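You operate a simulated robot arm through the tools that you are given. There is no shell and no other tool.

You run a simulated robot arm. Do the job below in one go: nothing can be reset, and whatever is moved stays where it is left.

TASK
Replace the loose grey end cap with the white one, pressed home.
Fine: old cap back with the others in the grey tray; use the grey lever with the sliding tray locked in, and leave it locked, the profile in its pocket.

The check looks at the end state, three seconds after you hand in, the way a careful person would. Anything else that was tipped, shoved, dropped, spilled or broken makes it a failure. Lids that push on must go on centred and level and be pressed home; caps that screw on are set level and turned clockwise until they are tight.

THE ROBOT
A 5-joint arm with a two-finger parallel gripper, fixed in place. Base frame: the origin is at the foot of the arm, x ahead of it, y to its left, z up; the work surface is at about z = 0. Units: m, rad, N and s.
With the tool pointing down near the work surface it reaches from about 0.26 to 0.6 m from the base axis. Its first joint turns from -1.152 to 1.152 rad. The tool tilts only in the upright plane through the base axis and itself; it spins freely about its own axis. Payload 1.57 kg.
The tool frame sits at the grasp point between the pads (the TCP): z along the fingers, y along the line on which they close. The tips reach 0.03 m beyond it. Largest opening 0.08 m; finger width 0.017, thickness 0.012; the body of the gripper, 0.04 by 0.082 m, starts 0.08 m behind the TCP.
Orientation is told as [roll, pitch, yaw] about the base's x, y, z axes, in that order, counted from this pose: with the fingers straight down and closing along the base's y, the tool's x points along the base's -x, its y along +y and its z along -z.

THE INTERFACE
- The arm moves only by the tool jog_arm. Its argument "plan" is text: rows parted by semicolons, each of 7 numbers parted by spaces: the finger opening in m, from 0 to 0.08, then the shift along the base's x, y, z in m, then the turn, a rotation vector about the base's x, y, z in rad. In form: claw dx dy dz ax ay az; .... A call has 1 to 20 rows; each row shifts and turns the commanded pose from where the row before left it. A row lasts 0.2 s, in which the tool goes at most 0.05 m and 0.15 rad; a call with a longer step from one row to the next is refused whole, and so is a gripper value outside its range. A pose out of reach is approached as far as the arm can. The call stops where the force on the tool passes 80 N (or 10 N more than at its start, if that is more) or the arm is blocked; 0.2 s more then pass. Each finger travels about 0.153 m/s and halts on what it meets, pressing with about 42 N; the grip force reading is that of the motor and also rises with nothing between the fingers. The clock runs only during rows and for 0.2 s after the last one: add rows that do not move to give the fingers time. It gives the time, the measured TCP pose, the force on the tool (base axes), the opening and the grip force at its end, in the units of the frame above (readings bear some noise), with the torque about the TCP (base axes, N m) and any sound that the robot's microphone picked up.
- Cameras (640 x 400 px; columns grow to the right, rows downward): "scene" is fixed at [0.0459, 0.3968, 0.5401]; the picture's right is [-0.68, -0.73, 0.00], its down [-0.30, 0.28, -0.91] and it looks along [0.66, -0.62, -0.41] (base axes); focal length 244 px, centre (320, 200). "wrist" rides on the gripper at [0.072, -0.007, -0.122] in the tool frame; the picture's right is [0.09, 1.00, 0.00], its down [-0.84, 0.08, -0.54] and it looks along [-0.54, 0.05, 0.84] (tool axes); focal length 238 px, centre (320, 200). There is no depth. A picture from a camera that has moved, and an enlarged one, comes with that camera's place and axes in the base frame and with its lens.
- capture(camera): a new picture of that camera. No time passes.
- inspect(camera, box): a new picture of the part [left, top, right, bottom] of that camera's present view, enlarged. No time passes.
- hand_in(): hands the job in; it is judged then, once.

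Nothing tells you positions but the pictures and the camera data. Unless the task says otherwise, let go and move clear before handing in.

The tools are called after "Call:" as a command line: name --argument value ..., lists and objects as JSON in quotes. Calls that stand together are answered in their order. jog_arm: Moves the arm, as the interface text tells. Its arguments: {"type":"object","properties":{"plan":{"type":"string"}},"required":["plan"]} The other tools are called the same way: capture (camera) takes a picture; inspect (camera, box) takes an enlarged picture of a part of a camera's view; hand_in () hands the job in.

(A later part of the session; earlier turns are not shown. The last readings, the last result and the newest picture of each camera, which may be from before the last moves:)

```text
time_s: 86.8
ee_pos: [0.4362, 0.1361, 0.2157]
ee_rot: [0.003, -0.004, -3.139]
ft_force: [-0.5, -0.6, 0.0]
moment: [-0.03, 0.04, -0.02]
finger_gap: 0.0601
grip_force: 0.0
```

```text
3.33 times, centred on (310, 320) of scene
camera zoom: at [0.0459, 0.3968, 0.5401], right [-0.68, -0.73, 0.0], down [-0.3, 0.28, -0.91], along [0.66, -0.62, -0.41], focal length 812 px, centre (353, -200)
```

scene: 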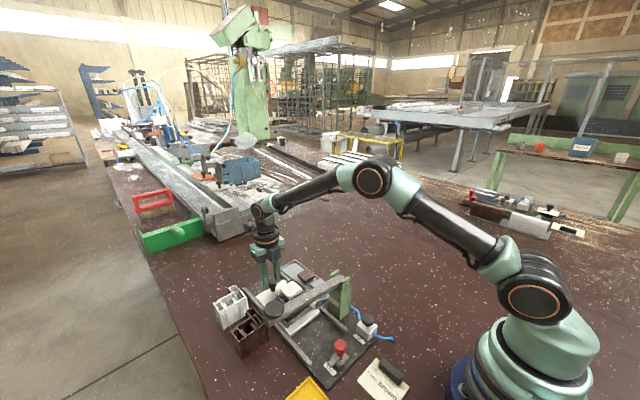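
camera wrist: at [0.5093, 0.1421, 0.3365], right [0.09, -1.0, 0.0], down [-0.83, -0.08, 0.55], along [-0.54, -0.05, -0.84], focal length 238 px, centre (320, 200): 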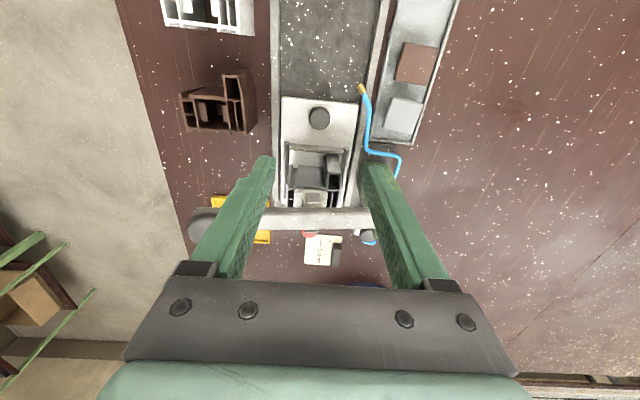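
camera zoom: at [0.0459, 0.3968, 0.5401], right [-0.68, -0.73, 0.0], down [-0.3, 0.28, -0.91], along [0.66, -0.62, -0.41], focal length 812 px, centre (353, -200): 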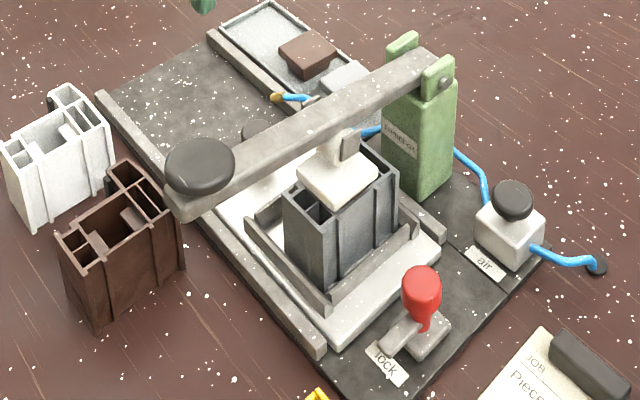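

The tray holds at ~13 cm travel; by my measurements the cap's centre is ~8 mm past the roller's centre line (roller x≈0.348), so the proper position is a bit back. I go look at the lock and the tray's front edge closely.

Call:
jog_arm --plan "0.06 -0.015 -0.004 0.005 0 0 -0.147; 0.06 -0.015 -0.004 0.005 0 0 -0.147; 0.06 -0.015 -0.004 0 0 0 -0.147; 0.06 -0.015 -0.004 0 0 0 -0.147; 0.06 -0.015 -0.004 0 0 0 -0.147; 0.06 -0.015 -0.004 0 0 0 -0.147; 0.06 -0.015 -0.004 0 0 0 -0.147; 0.06 -0.015 -0.004 0 0 0 -0.147; 0.06 -0.015 -0.004 0 0 0 -0.147; 0.06 -0.015 -0.004 0 0 0 -0.147; 0.06 -0.01 0 -0.01 0 0 -0.1; 0.06 0 0 0 0 0 0"

Call:
capture --camera "wrist"

Call:
inspect --camera "wrist" --box '[240, 90, 380, 190]'

```text
time_s: 89.4
ee_pos: [0.2783, 0.0948, 0.2183]
ee_rot: [0.0, 0.0, 1.571]
ft_force: [0.4, 0.2, 0.2]
moment: [-0.01, -0.01, 0.01]
finger_gap: 0.0601
grip_force: 0.1
```

```text
taken
camera wrist: at [0.2848, 0.024, 0.3381], right [-1.0, -0.09, 0.0], down [-0.08, 0.84, 0.54], along [-0.05, 0.54, -0.84], focal length 238 px, centre (320, 200)
```

wrist: 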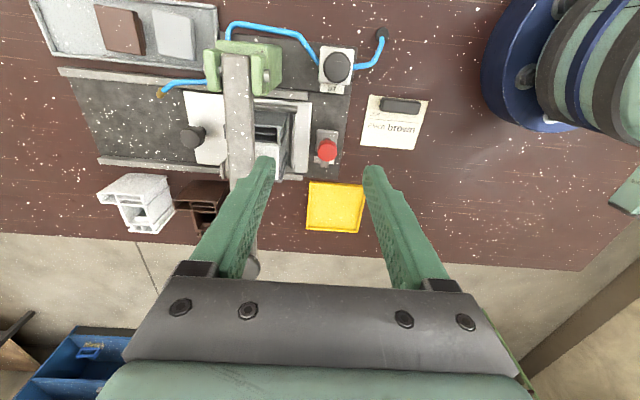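

```text
4.00 times, centred on (310, 140) of wrist
camera zoom: at [0.2848, 0.024, 0.3381], right [-1.0, -0.09, 0.0], down [-0.08, 0.84, 0.54], along [-0.05, 0.54, -0.84], focal length 953 px, centre (360, 440)
```

zoom: 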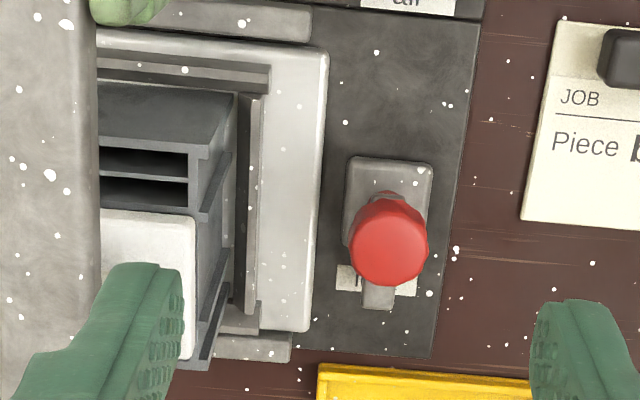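

The bar of the lock sits just above the tray plate's level and would swing over the plate's front when turned; the tray front should sit flush with the rail ends (about 5–8 mm back from here). I return to the tray knob to pull the tray back so the cap is centred under the roller.

Call:
jog_arm --plan "0.06 0.015 0.004 0.005 0 0 0.147; 0.06 0.015 0.004 0 0 0 0.147; 0.06 0.015 0.004 0 0 0 0.147; 0.06 0.015 0.004 0 0 0 0.147; 0.06 0.015 0.004 0 0 0 0.147; 0.06 0.015 0.004 0 0 0 0.147; 0.06 0.015 0.004 0 0 0 0.147; 0.06 0.015 0.004 0 0 0 0.147; 0.06 0.015 0.004 0 0 0 0.147; 0.06 0.015 0.0035 0 0 0 0.147; 0.06 0.0105 0 -0.02 0 0 0.1; 0.06 0 0 -0.03 0 0 0; 0.06 0 0 -0.04 0 0 0; 0.06 0 0 0 0 0 0; 0.06 0 0 0 0 0 0"

Call:
inspect --camera "wrist" --box '[240, 60, 400, 200]'

```text
time_s: 92.6
ee_pos: [0.4388, 0.1365, 0.1333]
ee_rot: [0.002, -0.003, -3.138]
ft_force: [-0.1, -0.6, -0.3]
moment: [0.0, 0.01, -0.03]
finger_gap: 0.06
grip_force: 0.0
```

```text
2.86 times, centred on (320, 130) of wrist
camera zoom: at [0.5117, 0.1439, 0.2543], right [0.1, -1.0, 0.0], down [-0.83, -0.08, 0.55], along [-0.54, -0.05, -0.84], focal length 681 px, centre (320, 400)
```

zoom: 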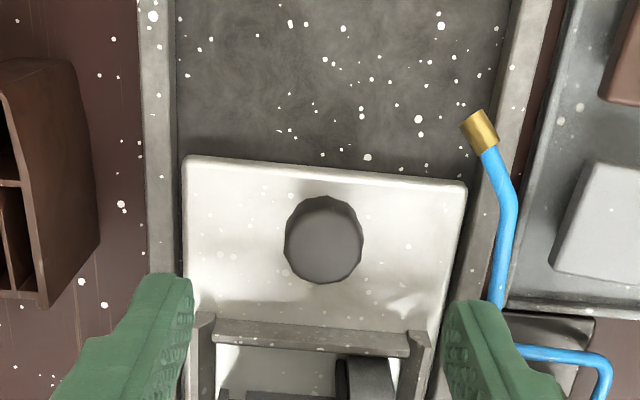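

Aligned with the knob to within 2 mm. I descend, grip it, and pull the tray back a few millimetres.

Call:
jog_arm --plan "0.06 -0.0015 -0.0005 -0.02 0 0 0; 0.06 0 0 -0.03 0 0 0; 0.06 0 0 -0.02 0 0 0; 0.06 0 0 0 0 0 0; 0.045 0 0 0 0 0 0; 0.03 0 0 0 0 0 0; 0.015 0 0 0 0 0 0; 0.015 0 0 0 0 0 0"

Call:
inspect --camera "scene" --box '[296, 290, 336, 320]'

```text
time_s: 94.4
ee_pos: [0.4368, 0.135, 0.064]
ee_rot: [0.003, -0.004, -3.142]
ft_force: [0.5, -20.5, 2.5]
moment: [-0.57, -0.22, -0.04]
finger_gap: 0.0253
grip_force: 36.6
```

```text
13.33 times, centred on (316, 305) of scene
camera zoom: at [0.0459, 0.3968, 0.5401], right [-0.68, -0.73, 0.0], down [-0.3, 0.28, -0.91], along [0.66, -0.62, -0.41], focal length 3248 px, centre (373, -1200)
```

zoom: 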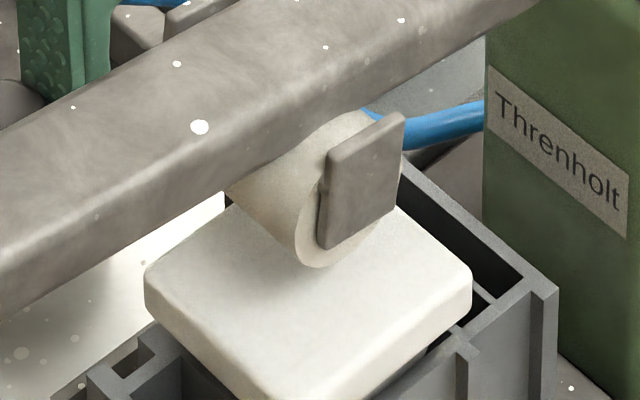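

Gripped. I relieve the side load and pull +x by about 7.5 mm.

Call:
jog_arm --plan "0.015 0 -0.001 0 0 0 0; 0.015 0.003 0 0 0 0 0; 0.015 0.003 0 0 0 0 0; 0.015 0.002 0 0 0 0 0; 0.015 0 0 0 0 0 0; 0.015 0 0 0 0 0 0"

Call:
inspect --camera "scene" --box '[296, 290, 336, 320]'

Call:
inspect --camera "scene" --box '[290, 320, 370, 380]'

```text
time_s: 95.8
ee_pos: [0.4455, 0.1354, 0.0631]
ee_rot: [0.0, 0.001, -3.135]
ft_force: [-1.0, 10.1, 17.1]
moment: [0.31, 0.41, 0.06]
finger_gap: 0.0252
grip_force: 36.9
```

```text
13.33 times, centred on (316, 305) of scene
camera zoom: at [0.0458, 0.3967, 0.5402], right [-0.68, -0.73, 0.0], down [-0.3, 0.28, -0.91], along [0.66, -0.62, -0.41], focal length 3248 px, centre (373, -1200)
```

zoom: 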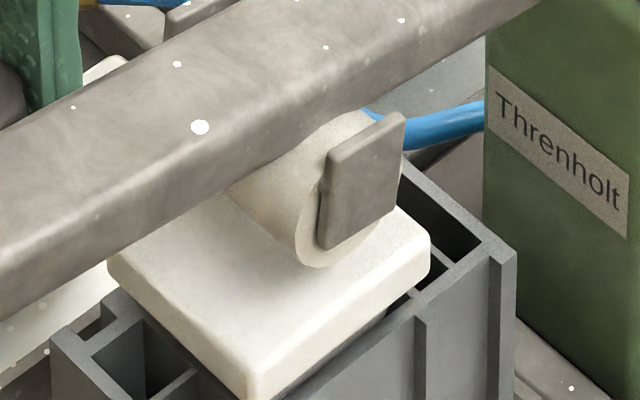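

```text
6.67 times, centred on (330, 350) of scene
camera zoom: at [0.0458, 0.3967, 0.5402], right [-0.68, -0.73, 0.0], down [-0.3, 0.28, -0.91], along [0.66, -0.62, -0.41], focal length 1624 px, centre (253, -800)
```

zoom: 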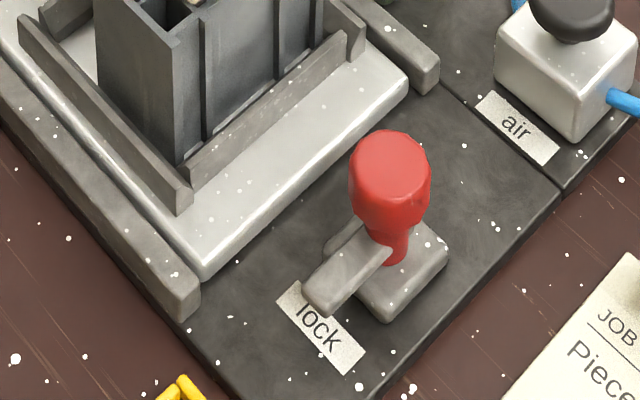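

The cap is now centred under the roller and the tray front is about flush with the rail ends. I release the knob, rise, and go above the red lock knob with yaw π/2.

Call:
jog_arm --plan "0.015 0 0.0005 0.0005 0 0 0; 0.03 0 0 0 0 0 0; 0.045 0 0 0 0 0 0; 0.06 0 0 0 0 0 0; 0.06 0 0 0.03 0 0 0; 0.06 0 0 0.045 0 0 0; 0.06 0 0 0.045 0 0 0; 0.06 0 0 0.035 0 0 0; 0.06 -0.018 -0.0005 0 0 0 -0.147; 0.06 -0.018 -0.0005 0 0 0 -0.147; 0.06 -0.018 -0.0005 0 0 0 -0.147; 0.06 -0.018 -0.0005 0 0 0 -0.147; 0.06 -0.018 -0.0005 0 0 0 -0.147; 0.06 -0.018 -0.0005 0 0 0 -0.147; 0.06 -0.018 0 0 0 0 -0.147; 0.06 -0.018 0 0 0 0 -0.147; 0.06 -0.018 0 0 0 0 -0.147; 0.06 -0.018 0 0 0 0 -0.147; 0.06 0 0 0 0 0 -0.1; 0.06 0 0 0 0 0 0"

Call:
capture --camera "wrist"

Call:
inspect --camera "wrist" --box '[240, 60, 400, 180]'

Call:
inspect --camera "scene" --box '[240, 260, 380, 380]'

```text
time_s: 100.0
ee_pos: [0.266, 0.13, 0.2162]
ee_rot: [0.002, -0.001, 1.574]
ft_force: [-1.0, 0.0, 0.0]
moment: [0.06, -0.02, 0.02]
finger_gap: 0.06
grip_force: 0.1
```

```text
taken
camera wrist: at [0.273, 0.0589, 0.3375], right [-1.0, -0.09, 0.0], down [-0.08, 0.84, 0.54], along [-0.05, 0.54, -0.84], focal length 238 px, centre (320, 200)
```

wrist: 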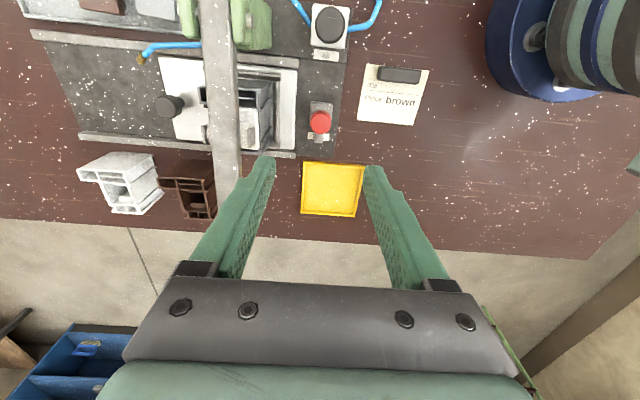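

```text
3.33 times, centred on (320, 120) of wrist
camera zoom: at [0.273, 0.0589, 0.3375], right [-1.0, -0.09, 0.0], down [-0.08, 0.84, 0.54], along [-0.05, 0.54, -0.84], focal length 794 px, centre (320, 467)
```

zoom: 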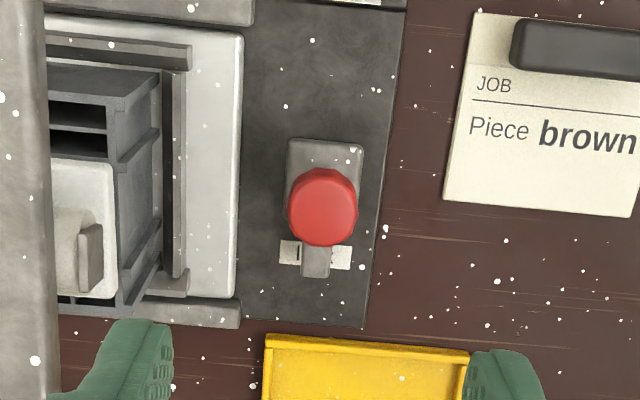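

```text
3.33 times, centred on (310, 320) of scene
camera zoom: at [0.0459, 0.3968, 0.5401], right [-0.68, -0.73, 0.0], down [-0.3, 0.28, -0.91], along [0.66, -0.62, -0.41], focal length 812 px, centre (353, -200)
```

zoom: 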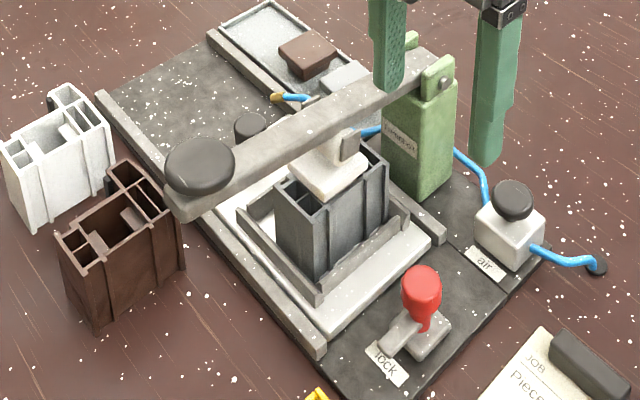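

The red knob's axis is at about (0.265, 0.132), matching the tool within ~1 mm. I descend toward it with the fingers at 5 cm.

Call:
jog_arm --plan "0.05 -0.0007 0.001 -0.03 0 0 0; 0.05 0 0 -0.04 0 0 0; 0.05 0 0 -0.04 0 0 0; 0.05 0 0 0 0 0 0; 0.05 0 0 0 0 0 0"

Call:
capture --camera "wrist"

Call:
inspect --camera "wrist" --box '[240, 90, 400, 210]'

Call:
inspect --camera "scene" --box '[300, 290, 400, 380]'

```text
time_s: 101.2
ee_pos: [0.2656, 0.1319, 0.1098]
ee_rot: [0.0, 0.001, 1.576]
ft_force: [-0.8, -0.9, -0.3]
moment: [0.04, -0.02, 0.02]
finger_gap: 0.05
grip_force: 0.0
```

```text
taken
camera wrist: at [0.2716, 0.0605, 0.2306], right [-1.0, -0.1, 0.0], down [-0.08, 0.84, 0.54], along [-0.05, 0.54, -0.84], focal length 238 px, centre (320, 200)
```

wrist: 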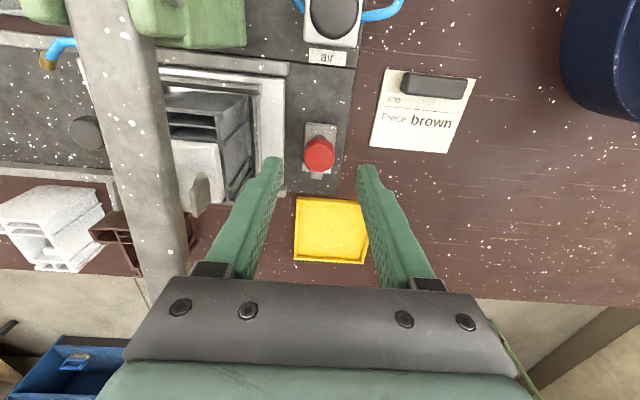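

```text
3.33 times, centred on (320, 150) of wrist
camera zoom: at [0.2716, 0.0605, 0.2306], right [-1.0, -0.1, 0.0], down [-0.08, 0.84, 0.54], along [-0.05, 0.54, -0.84], focal length 794 px, centre (320, 367)
```

zoom: 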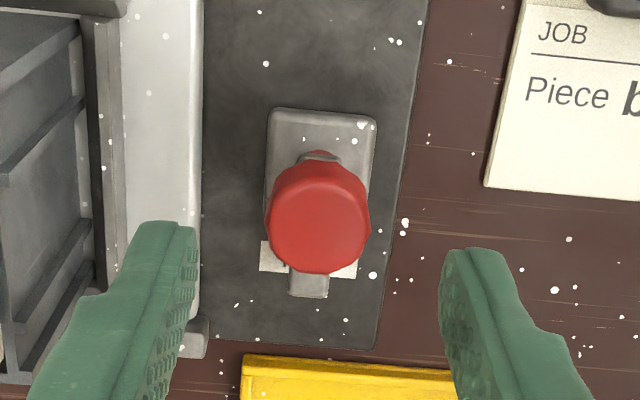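

```text
4.44 times, centred on (350, 335) of scene
camera zoom: at [0.0459, 0.3968, 0.5401], right [-0.68, -0.73, 0.0], down [-0.3, 0.28, -0.91], along [0.66, -0.62, -0.41], focal length 1083 px, centre (187, -400)
```

zoom: 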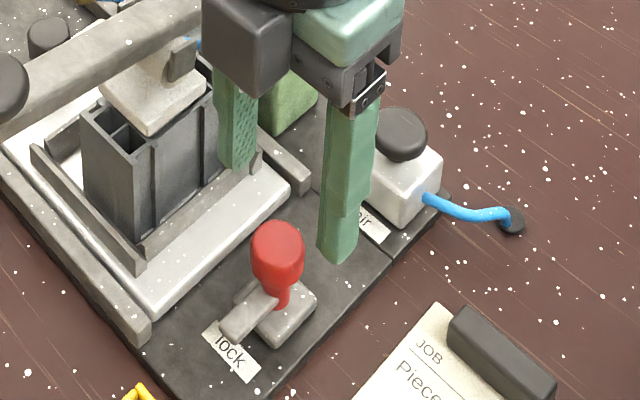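

The tool is aligned over the red knob. I descend around it and close.

Call:
jog_arm --plan "0.05 0 0 -0.02 0 0 0; 0.05 0 0 -0.02 0 0 0; 0.05 0 0 -0.007 0 0 0; 0.05 0 0 0 0 0 0; 0.04 0 0 0 0 0 0; 0.03 0 0 0 0 0 0; 0.015 0 0 0 0 0 0; 0.015 0 0 0 0 0 0"

Call:
inspect --camera "wrist" --box '[240, 90, 400, 210]'

Call:
inspect --camera "scene" --box '[300, 290, 400, 380]'

```text
time_s: 103.0
ee_pos: [0.2643, 0.1317, 0.0622]
ee_rot: [-0.001, 0.0, 1.575]
ft_force: [-0.1, -0.1, -3.8]
moment: [0.02, 0.0, -0.01]
finger_gap: 0.0255
grip_force: 36.6
```

```text
3.33 times, centred on (320, 150) of wrist
camera zoom: at [0.2719, 0.0611, 0.1827], right [-1.0, -0.1, 0.0], down [-0.08, 0.84, 0.54], along [-0.05, 0.54, -0.84], focal length 794 px, centre (320, 367)
```

zoom: 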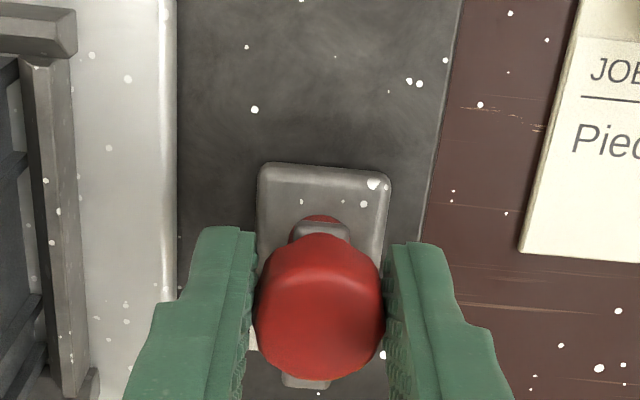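

```text
4.44 times, centred on (350, 335) of scene
camera zoom: at [0.0459, 0.3968, 0.5401], right [-0.68, -0.73, 0.0], down [-0.3, 0.28, -0.91], along [0.66, -0.62, -0.41], focal length 1083 px, centre (187, -400)
```

zoom: 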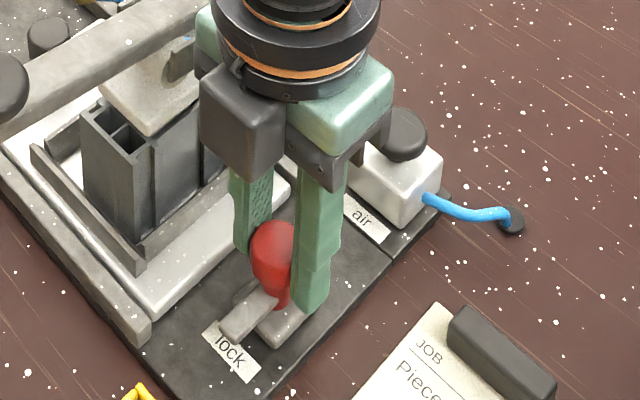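

The red knob is gripped with a 25 mm gap. I try a small clockwise turn and watch the torque.

Call:
jog_arm --plan "0.015 0 0 0 0 0 -0.1; 0.015 0 0 0 0 0 -0.1; 0.015 0 0 0 0 0 0"

Call:
inspect --camera "scene" --box '[300, 290, 400, 380]'

Call:
inspect --camera "wrist" --box '[240, 90, 400, 210]'

```text
time_s: 103.8
ee_pos: [0.2644, 0.1318, 0.0608]
ee_rot: [0.0, -0.003, 1.374]
ft_force: [-1.5, 20.5, -21.3]
moment: [0.38, 0.0, 0.0]
finger_gap: 0.0253
grip_force: 36.4
```

```text
4.44 times, centred on (350, 335) of scene
camera zoom: at [0.0459, 0.3968, 0.5401], right [-0.68, -0.73, 0.0], down [-0.3, 0.28, -0.91], along [0.66, -0.62, -0.41], focal length 1083 px, centre (187, -400)
```

zoom: 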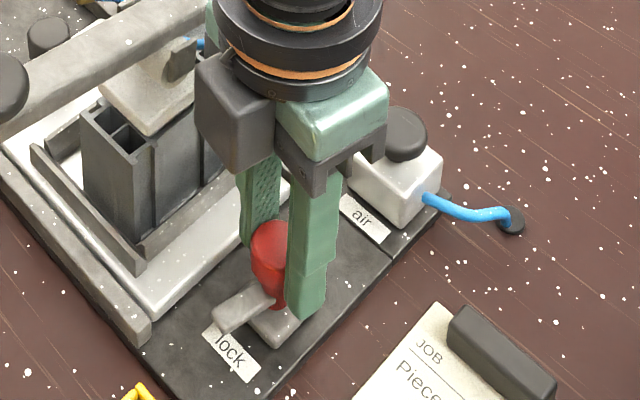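

```text
3.33 times, centred on (320, 150) of wrist
camera zoom: at [0.2567, 0.061, 0.1827], right [-0.99, 0.1, 0.0], down [0.09, 0.84, 0.54], along [0.06, 0.54, -0.84], focal length 794 px, centre (320, 367)
```

zoom: 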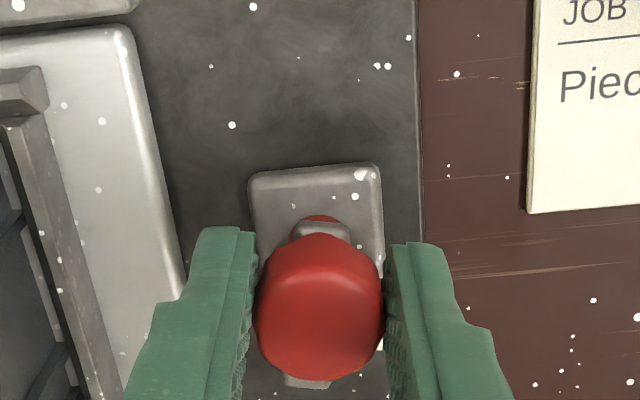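

The bar swings with the knob, freely. I relieve the side loads and keep turning clockwise in steps.

Call:
jog_arm --plan "0.015 0 0.0006 -0.0006 0 0 -0.1; 0.015 0 0 0 0 0 -0.12; 0.015 0 0 0 0 0 -0.12; 0.015 0 0 0 0 0 0"

Call:
inspect --camera "scene" --box '[310, 310, 380, 380]'

```text
time_s: 104.8
ee_pos: [0.264, 0.1319, 0.0605]
ee_rot: [0.002, 0.001, 1.033]
ft_force: [-12.8, 4.0, -3.7]
moment: [0.07, 0.2, 0.08]
finger_gap: 0.0265
grip_force: 6.6
```

```text
5.71 times, centred on (345, 345) of scene
camera zoom: at [0.0459, 0.3968, 0.5401], right [-0.68, -0.73, 0.0], down [-0.3, 0.28, -0.91], along [0.66, -0.62, -0.41], focal length 1392 px, centre (177, -629)
```

zoom: 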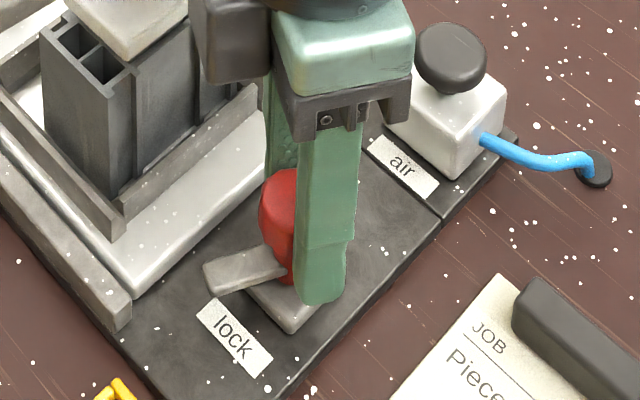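

The bar follows. I continue turning.

Call:
jog_arm --plan "0.015 0 0 0 0 0 -0.12; 0.015 0 0 0 0 0 -0.12; 0.015 0 0 0 0 0 -0.12; 0.015 0 0 0 0 0 0"

Call:
inspect --camera "scene" --box '[310, 310, 380, 380]'

Call:
inspect --camera "wrist" --box '[240, 60, 400, 210]'

```text
time_s: 105.8
ee_pos: [0.2657, 0.1337, 0.0623]
ee_rot: [-0.001, -0.006, 0.675]
ft_force: [-8.6, 12.0, -5.1]
moment: [0.18, 0.13, -0.01]
finger_gap: 0.0285
grip_force: 7.2
```

```text
5.71 times, centred on (345, 345) of scene
camera zoom: at [0.0459, 0.3968, 0.5401], right [-0.68, -0.73, 0.0], down [-0.3, 0.28, -0.91], along [0.66, -0.62, -0.41], focal length 1392 px, centre (177, -629)
```

zoom: 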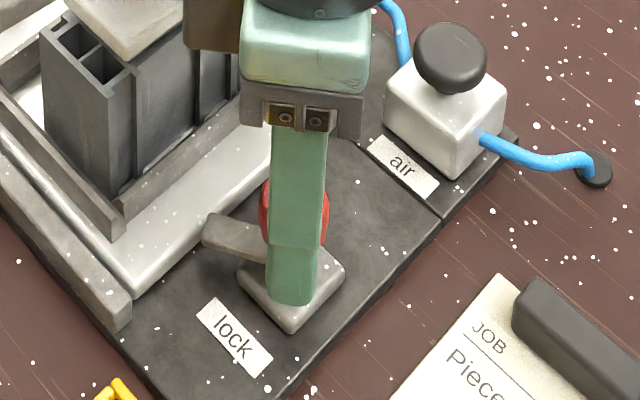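

```text
2.67 times, centred on (320, 135) of wrist
camera zoom: at [0.2126, 0.0835, 0.1817], right [-0.69, 0.72, 0.0], down [0.6, 0.58, 0.55], along [0.4, 0.38, -0.84], focal length 636 px, centre (320, 373)
```

zoom: 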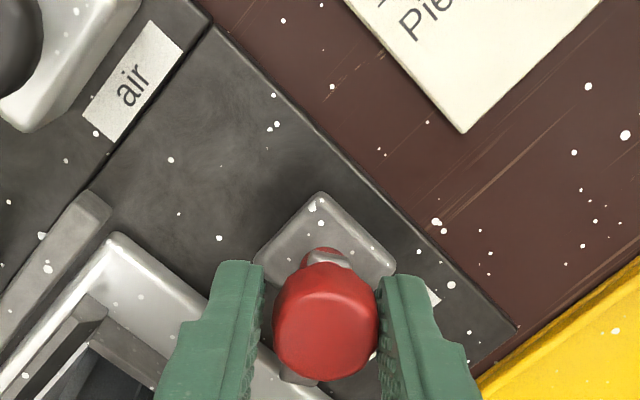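

The bar has swung nearly to +x, ahead of the tool. I open the fingers and rise to look at the lock state.

Call:
jog_arm --plan "0.035 0 0 0 0 0 0; 0.05 0 0 0 0 0 0; 0.05 0 0 0.02 0 0 0; 0.05 0 0 0.04 0 0 0; 0.05 0 0 0.04 0 0 0; 0.05 0 0 0 0 0 0"

Call:
inspect --camera "scene" --box '[310, 320, 370, 370]'

Call:
inspect --camera "wrist" --box '[240, 60, 400, 180]'

```text
time_s: 107.2
ee_pos: [0.2645, 0.1359, 0.1597]
ee_rot: [0.001, -0.004, 0.674]
ft_force: [-0.1, 0.2, -0.5]
moment: [0.0, 0.03, -0.04]
finger_gap: 0.0502
grip_force: 0.0
```

```text
8.00 times, centred on (340, 345) of scene
camera zoom: at [0.0459, 0.3968, 0.5401], right [-0.68, -0.73, 0.0], down [-0.3, 0.28, -0.91], along [0.66, -0.62, -0.41], focal length 1949 px, centre (160, -960)
```

zoom: 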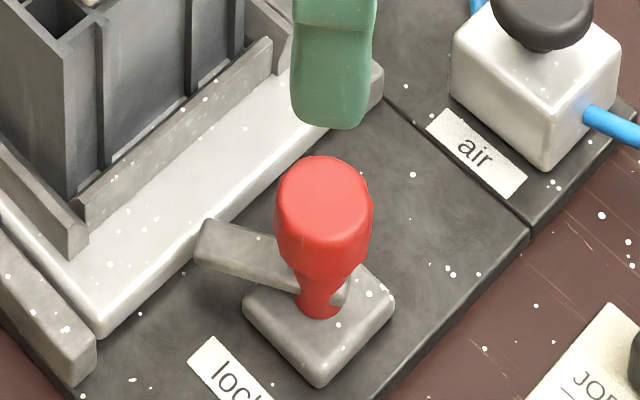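

```text
3.33 times, centred on (320, 120) of wrist
camera zoom: at [0.212, 0.085, 0.2809], right [-0.69, 0.72, 0.0], down [0.6, 0.58, 0.54], along [0.39, 0.38, -0.84], focal length 794 px, centre (320, 467)
```

zoom: 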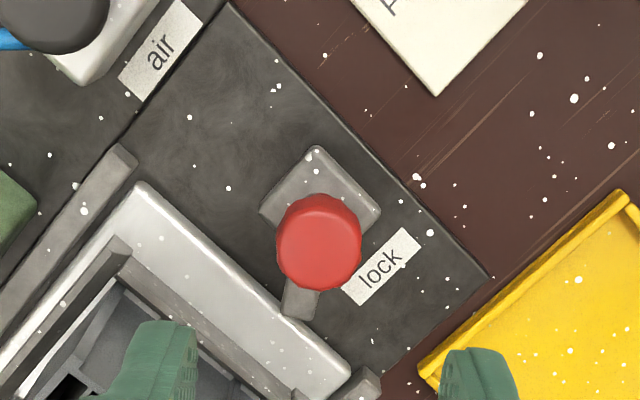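

The lock bar is about 60° round and its tip is just reaching over the tray's front edge. I go back down, re-grip the knob and turn it the rest of the way.

Call:
jog_arm --plan "0.05 0.0003 -0.001 -0.04 0 0 0; 0.05 0 0 -0.04 0 0 0; 0.05 0 0 -0.018 0 0 0; 0.05 0 0 0 0 0 0; 0.04 0 0 0 0 0 0; 0.03 0 0 0 0 0 0; 0.02 0 0 0 0 0 0; 0.02 0 0 0 0 0 0"

Call:
inspect --camera "wrist" --box '[240, 90, 400, 210]'

Call:
inspect --camera "scene" --box '[310, 320, 370, 370]'

```text
time_s: 109.0
ee_pos: [0.265, 0.1322, 0.0636]
ee_rot: [0.001, -0.004, 0.675]
ft_force: [-5.1, 9.0, -3.0]
moment: [0.16, 0.1, 0.0]
finger_gap: 0.029
grip_force: 5.6
```

```text
3.33 times, centred on (320, 150) of wrist
camera zoom: at [0.2123, 0.0826, 0.184], right [-0.69, 0.72, 0.0], down [0.6, 0.58, 0.54], along [0.39, 0.38, -0.84], focal length 794 px, centre (320, 367)
```

zoom: 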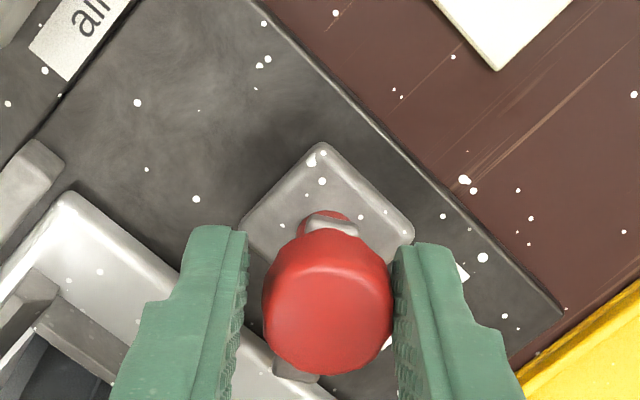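

```text
8.00 times, centred on (340, 345) of scene
camera zoom: at [0.0459, 0.3968, 0.5401], right [-0.68, -0.73, 0.0], down [-0.3, 0.28, -0.91], along [0.66, -0.62, -0.41], focal length 1949 px, centre (160, -960)
```

zoom: 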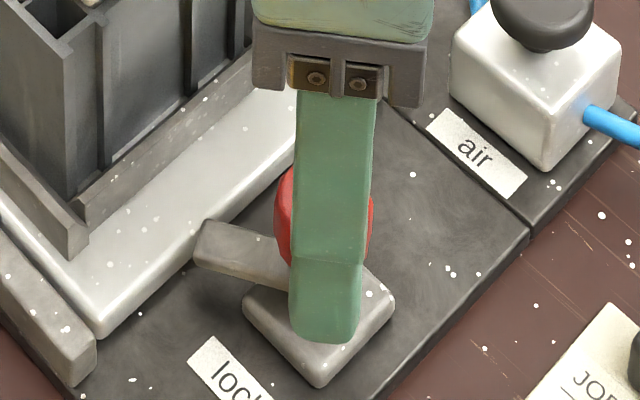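

The left finger is not touching: the tool is ~2 mm off to the (+x, −y) side. I shift it and let the fingers close fully.

Call:
jog_arm --plan "0.03 -0.0012 0.0016 0 0 0 0; 0.02 0 0 0 0 0 0; 0.015 0 0 0 0 0 0; 0.015 0 0 0 0 0 0"

Call:
inspect --camera "wrist" --box '[240, 90, 400, 210]'

```text
time_s: 110.0
ee_pos: [0.2641, 0.1348, 0.0642]
ee_rot: [0.001, -0.003, 0.674]
ft_force: [-1.7, 5.4, 0.2]
moment: [0.1, 0.06, 0.03]
finger_gap: 0.0254
grip_force: 36.9
```

```text
3.33 times, centred on (320, 150) of wrist
camera zoom: at [0.2115, 0.0842, 0.1843], right [-0.69, 0.72, 0.0], down [0.6, 0.58, 0.55], along [0.39, 0.38, -0.84], focal length 794 px, centre (320, 367)
```

zoom: 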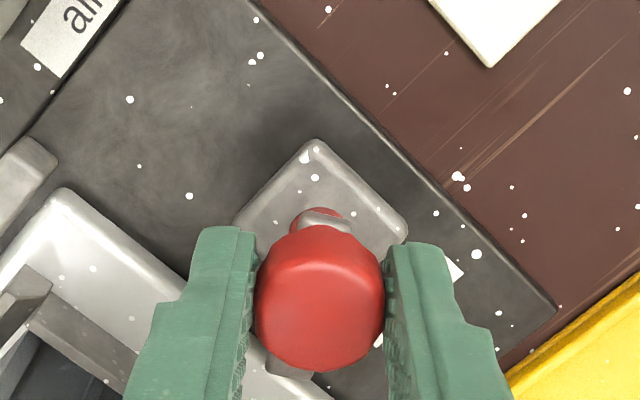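

Now it is gripped properly. I turn further clockwise in steps, watching torque and sound.

Call:
jog_arm --plan "0.015 0 0 0 0 0 -0.1; 0.015 0 0 0 0 0 -0.1; 0.015 0 0 0 0 0 0"

Call:
inspect --camera "scene" --box '[310, 320, 370, 370]'

Call:
inspect --camera "wrist" --box '[240, 90, 400, 210]'

```text
time_s: 110.8
ee_pos: [0.2639, 0.1344, 0.0629]
ee_rot: [-0.001, -0.006, 0.475]
ft_force: [-22.7, 29.2, 31.9]
moment: [0.79, 0.59, 0.05]
finger_gap: 0.0255
grip_force: 37.7
```

```text
8.00 times, centred on (340, 345) of scene
camera zoom: at [0.0458, 0.3967, 0.5402], right [-0.68, -0.73, 0.0], down [-0.3, 0.28, -0.91], along [0.66, -0.62, -0.41], focal length 1949 px, centre (160, -960)
```

zoom: 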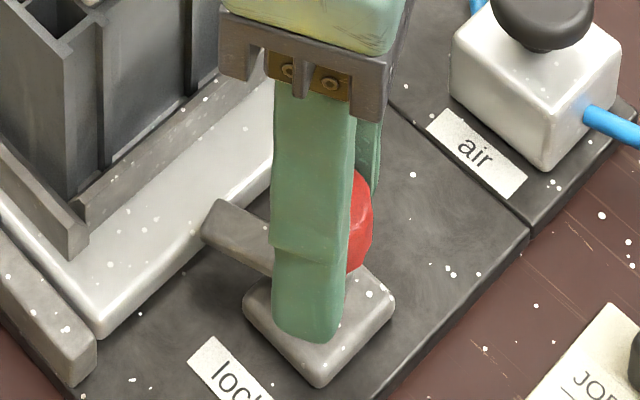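

```text
3.33 times, centred on (320, 150) of wrist
camera zoom: at [0.2025, 0.0956, 0.1836], right [-0.54, 0.84, 0.0], down [0.71, 0.45, 0.55], along [0.46, 0.29, -0.84], focal length 794 px, centre (320, 367)
```

zoom: 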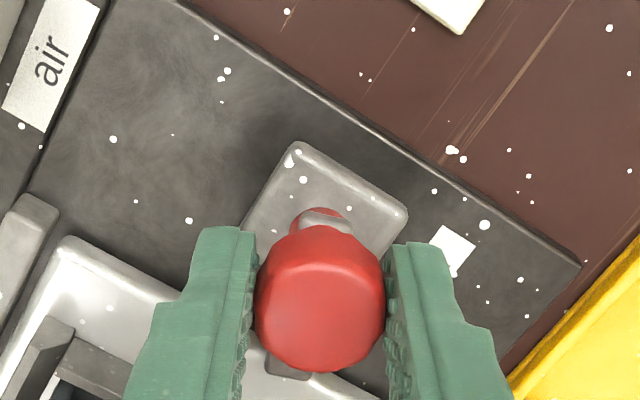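

The bar keeps swinging over the front edge. I relieve the loads and turn further.

Call:
jog_arm --plan "0.015 -0.0007 0.0008 0.0008 0 0 0; 0.015 0 0 0 0 0 -0.1; 0.015 0 0 0 0 0 -0.1; 0.015 0 0 0 0 0 0"

Call:
inspect --camera "scene" --box '[310, 320, 370, 370]'

Call:
inspect --camera "wrist" --box '[240, 90, 400, 210]'

```text
time_s: 111.8
ee_pos: [0.264, 0.1345, 0.0634]
ee_rot: [0.001, -0.007, 0.274]
ft_force: [-6.7, 29.1, 7.8]
moment: [0.54, 0.55, 0.05]
finger_gap: 0.0256
grip_force: 36.7
```

```text
8.00 times, centred on (340, 345) of scene
camera zoom: at [0.0459, 0.3967, 0.5402], right [-0.68, -0.73, 0.0], down [-0.3, 0.28, -0.91], along [0.66, -0.62, -0.41], focal length 1949 px, centre (160, -960)
```

zoom: 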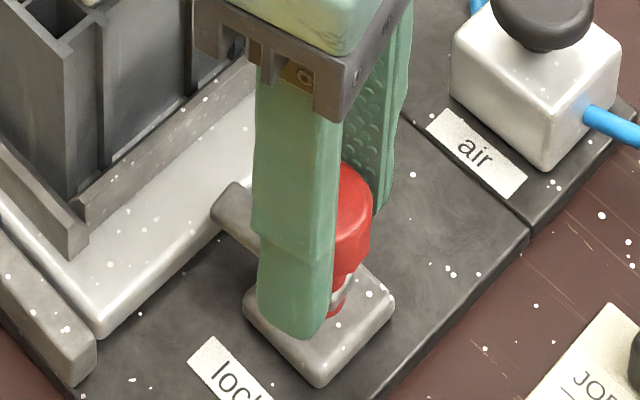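

```text
3.33 times, centred on (320, 150) of wrist
camera zoom: at [0.1956, 0.1087, 0.1834], right [-0.36, 0.93, 0.0], down [0.78, 0.3, 0.55], along [0.51, 0.2, -0.84], focal length 794 px, centre (320, 367)
```

zoom: 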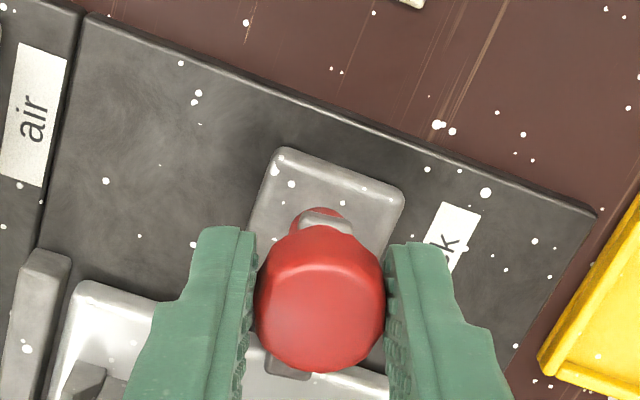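

The bar now lies over the plate's front edge, nearly straight toward +x. I turn a little more to feel for its end stop.

Call:
jog_arm --plan "0.015 0 0.0008 0.0003 0 0 0; 0.015 0 0 0 0 0 -0.08; 0.015 0 0 0 0 0 0"

Call:
jog_arm --plan "0.015 0 0 0 0 0 -0.08; 0.015 0 0 0 0 0 0"

Call:
inspect --camera "scene" --box '[310, 320, 370, 370]'

Call:
inspect --camera "wrist" --box '[240, 90, 400, 210]'

```text
time_s: 112.6
ee_pos: [0.2629, 0.1338, 0.0645]
ee_rot: [0.001, -0.011, 0.195]
ft_force: [3.1, 32.4, -23.3]
moment: [0.57, 0.02, 0.0]
finger_gap: 0.0254
grip_force: 36.9
```

```text
time_s: 113.2
ee_pos: [0.2638, 0.1341, 0.0634]
ee_rot: [0.001, -0.005, 0.111]
ft_force: [0.1, 14.4, 1.8]
moment: [0.31, 0.04, 0.0]
finger_gap: 0.0273
grip_force: 6.9
```

```text
8.00 times, centred on (340, 345) of scene
camera zoom: at [0.0459, 0.3967, 0.5401], right [-0.68, -0.73, 0.0], down [-0.3, 0.28, -0.91], along [0.66, -0.62, -0.41], focal length 1949 px, centre (160, -960)
```

zoom: 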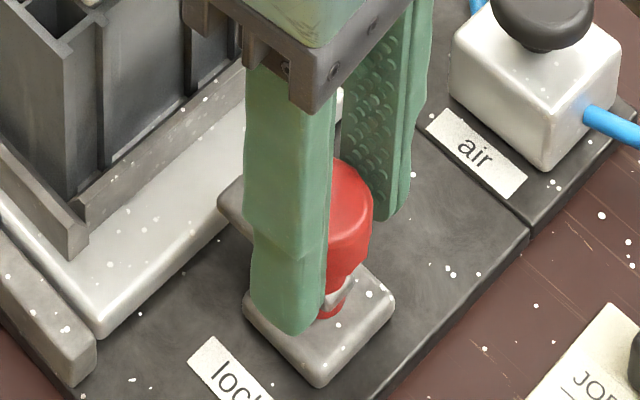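

```text
3.33 times, centred on (320, 150) of wrist
camera zoom: at [0.1915, 0.1193, 0.1847], right [-0.2, 0.98, 0.0], down [0.82, 0.17, 0.55], along [0.53, 0.11, -0.84], focal length 794 px, centre (320, 367)
```

zoom: 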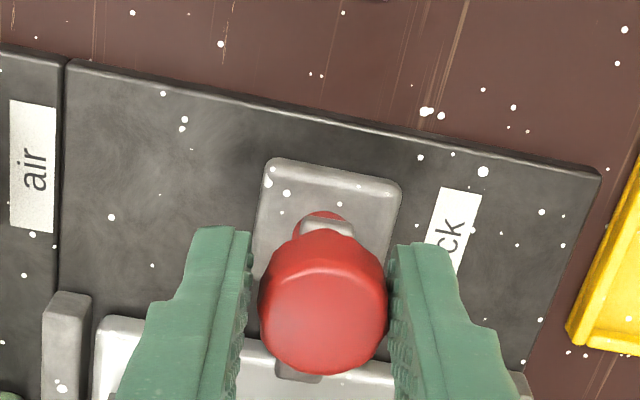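

I open and rise to check the bar's final angle.

Call:
jog_arm --plan "0.035 0 0.001 0 0 0 0; 0.05 0 0 0 0 0 0; 0.05 0 0 0.02 0 0 0; 0.05 0 0 0.04 0 0 0; 0.05 0 0 0.04 0 0 0; 0.05 0 0 0.02 0 0 0; 0.05 0 0 0 0 0 0"

Call:
inspect --camera "scene" --box '[310, 320, 370, 370]'

Call:
inspect --camera "wrist" --box '[240, 60, 400, 180]'

```text
time_s: 114.8
ee_pos: [0.2605, 0.1349, 0.184]
ee_rot: [0.003, -0.004, 0.117]
ft_force: [0.0, 0.4, -0.2]
moment: [0.03, -0.01, 0.01]
finger_gap: 0.0501
grip_force: 0.1
```

```text
8.00 times, centred on (340, 345) of scene
camera zoom: at [0.0459, 0.3968, 0.5401], right [-0.68, -0.73, 0.0], down [-0.3, 0.28, -0.91], along [0.66, -0.62, -0.41], focal length 1949 px, centre (160, -960)
```

zoom: 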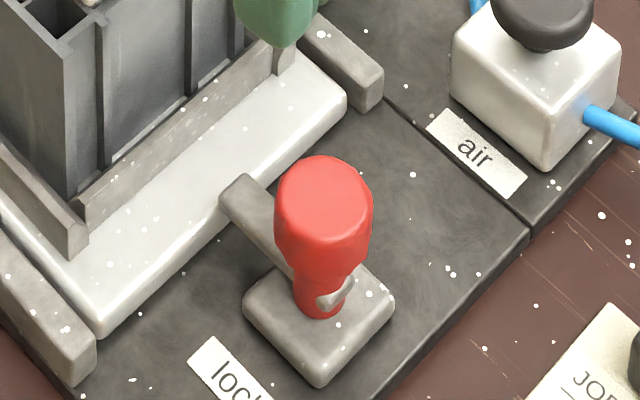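

```text
3.33 times, centred on (320, 120) of wrist
camera zoom: at [0.189, 0.1206, 0.3041], right [-0.21, 0.98, 0.0], down [0.82, 0.17, 0.55], along [0.53, 0.11, -0.84], focal length 794 px, centre (320, 467)
```

zoom: 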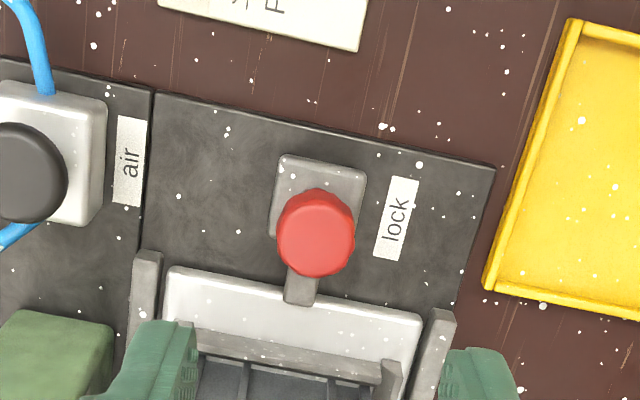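

The lock bar now points straight along +x over the tray's front edge. I go to the tray knob and test with a gentle pull whether the tray is held.

Call:
jog_arm --plan "0.06 0.02 0 0.015 0 0 -0.06; 0.06 0.035 0 0.015 0 0 -0.057; 0.06 0.04 0 0 0 0 0; 0.06 0.045 0.0005 0 0 0 0; 0.06 0.045 0 0 0 0 0; 0.06 0 0 0 0 0 0; 0.06 0 0 -0.04 0 0 0; 0.06 0 0 -0.04 0 0 0; 0.06 0 0 0 0 0 0; 0.06 0 0 0 0 0 0"

Call:
capture --camera "wrist"

Call:
inspect --camera "wrist" --box '[240, 80, 400, 200]'

```text
time_s: 117.0
ee_pos: [0.449, 0.1346, 0.1339]
ee_rot: [0.004, -0.004, -0.003]
ft_force: [1.4, -0.2, -0.3]
moment: [-0.01, 0.0, -0.02]
finger_gap: 0.0601
grip_force: 0.0
```

```text
taken
camera wrist: at [0.3768, 0.1271, 0.2547], right [-0.09, 1.0, 0.0], down [0.83, 0.07, 0.55], along [0.54, 0.05, -0.84], focal length 238 px, centre (320, 200)
```

wrist: 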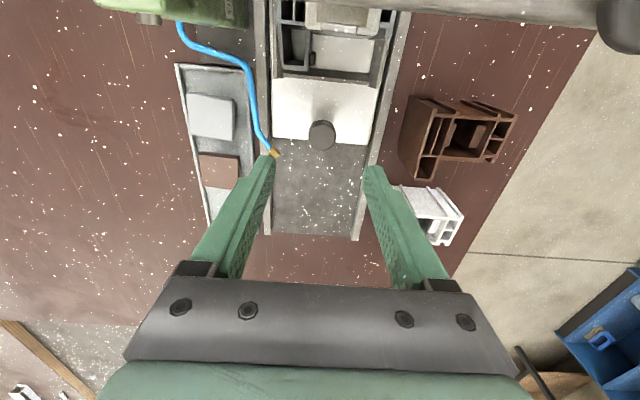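

```text
3.33 times, centred on (320, 140) of wrist
camera zoom: at [0.3768, 0.1271, 0.2547], right [-0.09, 1.0, 0.0], down [0.83, 0.07, 0.55], along [0.54, 0.05, -0.84], focal length 794 px, centre (320, 400)
```

zoom: 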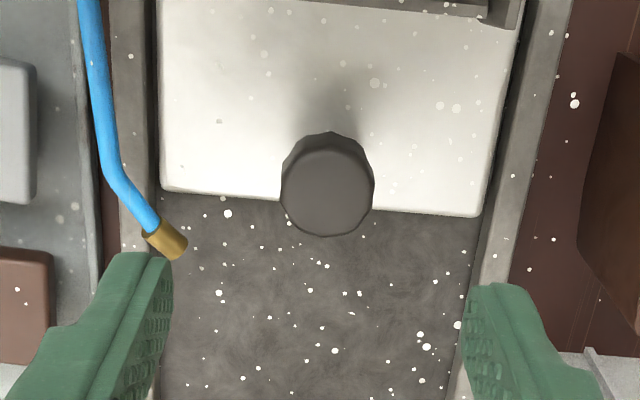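

The air nozzle is close to the −y finger, so I narrow the opening to 45 mm, correct by (−4.5, +1.5) mm, and descend on the knob.

Call:
jog_arm --plan "0.045 -0.0045 0.0015 -0.01 0 0 0; 0.045 0 0 -0.03 0 0 0; 0.045 0 0 -0.02 0 0 0; 0.045 0 0 -0.01 0 0 0; 0.045 0 0 0 0 0 0; 0.035 0 0 0 0 0 0; 0.02 0 0 0 0 0 0; 0.015 0 0 0 0 0 0; 0.015 0 0 0 0 0 0"

Call:
inspect --camera "wrist" --box '[240, 80, 400, 200]'

```text
time_s: 119.0
ee_pos: [0.4439, 0.1366, 0.0643]
ee_rot: [0.0, -0.002, -0.004]
ft_force: [0.9, -15.6, 0.2]
moment: [-0.4, 0.1, -0.01]
finger_gap: 0.029
grip_force: 7.6
```

```text
3.33 times, centred on (320, 140) of wrist
camera zoom: at [0.3715, 0.1305, 0.1845], right [-0.09, 1.0, 0.0], down [0.84, 0.07, 0.54], along [0.54, 0.05, -0.84], focal length 794 px, centre (320, 400)
```

zoom: 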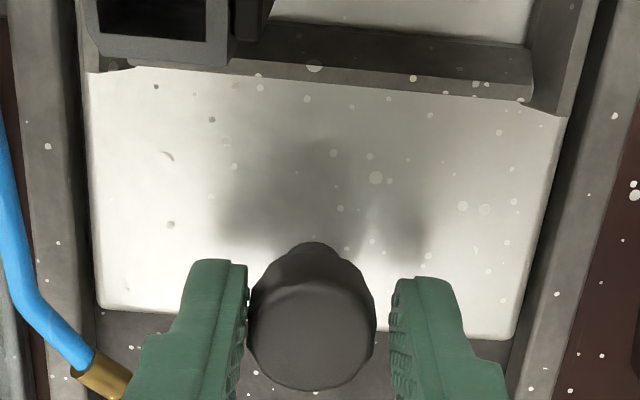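

The −y finger touches first; I shift −1.8 mm in y so both fingers close, then pull gently +x.

Call:
jog_arm --plan "0.015 0 -0.0018 0 0 0 0; 0.015 0 0 0 0 0 0; 0.015 0 0 0 0 0 0"

Call:
jog_arm --plan "0.015 0.0015 0 0 0 0 0; 0.015 0 0 0 0 0 0"

Call:
jog_arm --plan "0.015 0.0015 0 0 0 0 0; 0.015 0 0 0 0 0 0"

Call:
inspect --camera "scene" --box '[310, 320, 370, 370]'

```text
time_s: 119.8
ee_pos: [0.4436, 0.1356, 0.0645]
ee_rot: [0.002, -0.003, -0.003]
ft_force: [-0.6, -13.3, -0.1]
moment: [-0.34, -0.05, -0.03]
finger_gap: 0.0273
grip_force: 6.7
```

```text
time_s: 120.4
ee_pos: [0.4449, 0.1365, 0.0646]
ee_rot: [0.001, -0.004, -0.003]
ft_force: [-1.0, -12.9, 1.1]
moment: [-0.4, 0.21, -0.03]
finger_gap: 0.0269
grip_force: 6.5
```

```text
time_s: 121.0
ee_pos: [0.4456, 0.137, 0.0637]
ee_rot: [0.001, -0.003, -0.003]
ft_force: [-1.2, -13.7, 2.2]
moment: [-0.43, 0.12, 0.0]
finger_gap: 0.0276
grip_force: 7.3
```

```text
8.00 times, centred on (340, 345) of scene
camera zoom: at [0.0459, 0.3968, 0.5401], right [-0.68, -0.73, 0.0], down [-0.3, 0.28, -0.91], along [0.66, -0.62, -0.41], focal length 1949 px, centre (160, -960)
```

zoom: 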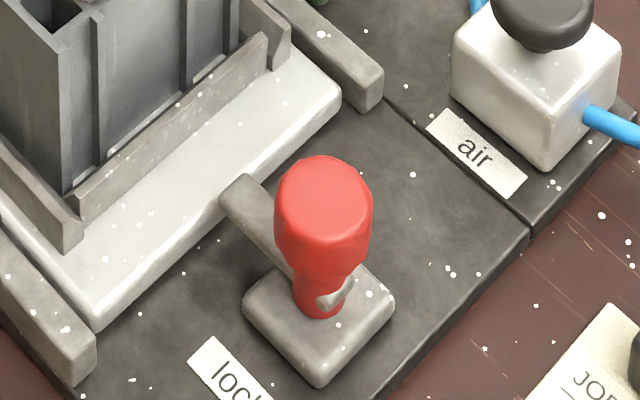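

The tray still slides with ~1 N, so it is not held yet. I re-centre the grip and probe: push slowly inward with the bar turned, feeling for a stop or click.

Call:
jog_arm --plan "0.015 0 -0.002 0 0 0 0; 0.015 0 0 0 0 0 0; 0.015 0 0 0 0 0 0"

Call:
jog_arm --plan "0.015 -0.0015 0 0 0 0 0; 0.015 0 0 0 0 0 0"

Call:
jog_arm --plan "0.015 -0.0015 0 0 0 0 0; 0.015 0 0 0 0 0 0"

Call:
inspect --camera "scene" --box '[310, 320, 370, 370]'

```text
time_s: 121.8
ee_pos: [0.4457, 0.1356, 0.0637]
ee_rot: [0.001, -0.005, -0.001]
ft_force: [-1.0, 4.2, -3.7]
moment: [0.12, 0.26, 0.02]
finger_gap: 0.0254
grip_force: 37.1
```

```text
time_s: 122.4
ee_pos: [0.446, 0.1342, 0.0641]
ee_rot: [0.001, -0.006, -0.003]
ft_force: [-0.1, 9.9, 3.7]
moment: [0.22, 0.59, 0.06]
finger_gap: 0.0255
grip_force: 37.1
```

```text
time_s: 123.0
ee_pos: [0.4434, 0.1364, 0.0635]
ee_rot: [0.002, -0.007, -0.003]
ft_force: [0.2, 15.4, 2.0]
moment: [0.44, -0.24, 0.02]
finger_gap: 0.0255
grip_force: 36.6
```

```text
8.00 times, centred on (340, 345) of scene
camera zoom: at [0.0459, 0.3968, 0.5401], right [-0.68, -0.73, 0.0], down [-0.3, 0.28, -0.91], along [0.66, -0.62, -0.41], focal length 1949 px, centre (160, -960)
```

zoom: 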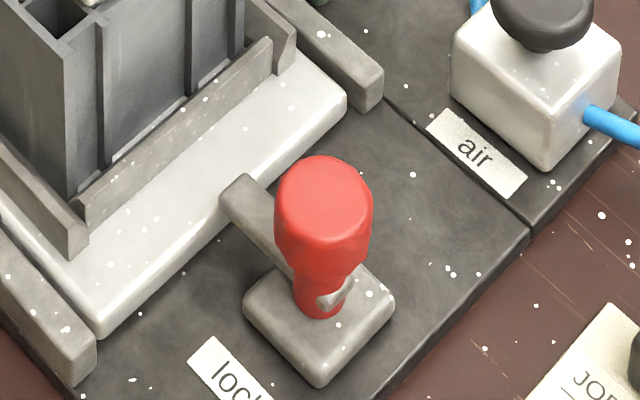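

The bar overlaps the plate but nothing holds yet, so perhaps the true home is further in. With the bar turned I push the tray slowly in and feel for a stop.

Call:
jog_arm --plan "0.015 -0.002 0.001 0 0 0 0; 0.015 0 0 0 0 0 0"

Call:
jog_arm --plan "0.015 -0.002 0 0 0 0 0; 0.015 0 0 0 0 0 0"

Call:
jog_arm --plan "0.015 -0.002 0 0 0 0 0; 0.015 0 0 0 0 0 0"

Call:
inspect --camera "scene" --box '[310, 320, 370, 370]'

```text
time_s: 123.6
ee_pos: [0.4426, 0.1347, 0.0638]
ee_rot: [0.002, -0.005, -0.003]
ft_force: [1.2, 6.2, 1.9]
moment: [0.18, -1.13, 0.02]
finger_gap: 0.0254
grip_force: 36.3
```

```text
time_s: 124.2
ee_pos: [0.4393, 0.135, 0.0641]
ee_rot: [0.001, -0.003, -0.007]
ft_force: [0.8, -7.0, 14.2]
moment: [-0.2, -0.37, 0.03]
finger_gap: 0.0252
grip_force: 36.6
```

```text
time_s: 124.8
ee_pos: [0.4381, 0.1341, 0.0627]
ee_rot: [0.001, -0.004, -0.005]
ft_force: [0.6, -13.0, 18.3]
moment: [-0.35, -0.03, -0.09]
finger_gap: 0.0253
grip_force: 36.2
```

```text
8.00 times, centred on (340, 345) of scene
camera zoom: at [0.0458, 0.3967, 0.5402], right [-0.68, -0.73, 0.0], down [-0.3, 0.28, -0.91], along [0.66, -0.62, -0.41], focal length 1949 px, centre (160, -960)
```

zoom: 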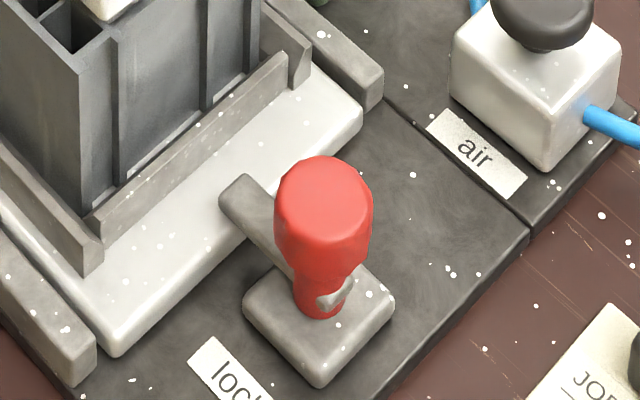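

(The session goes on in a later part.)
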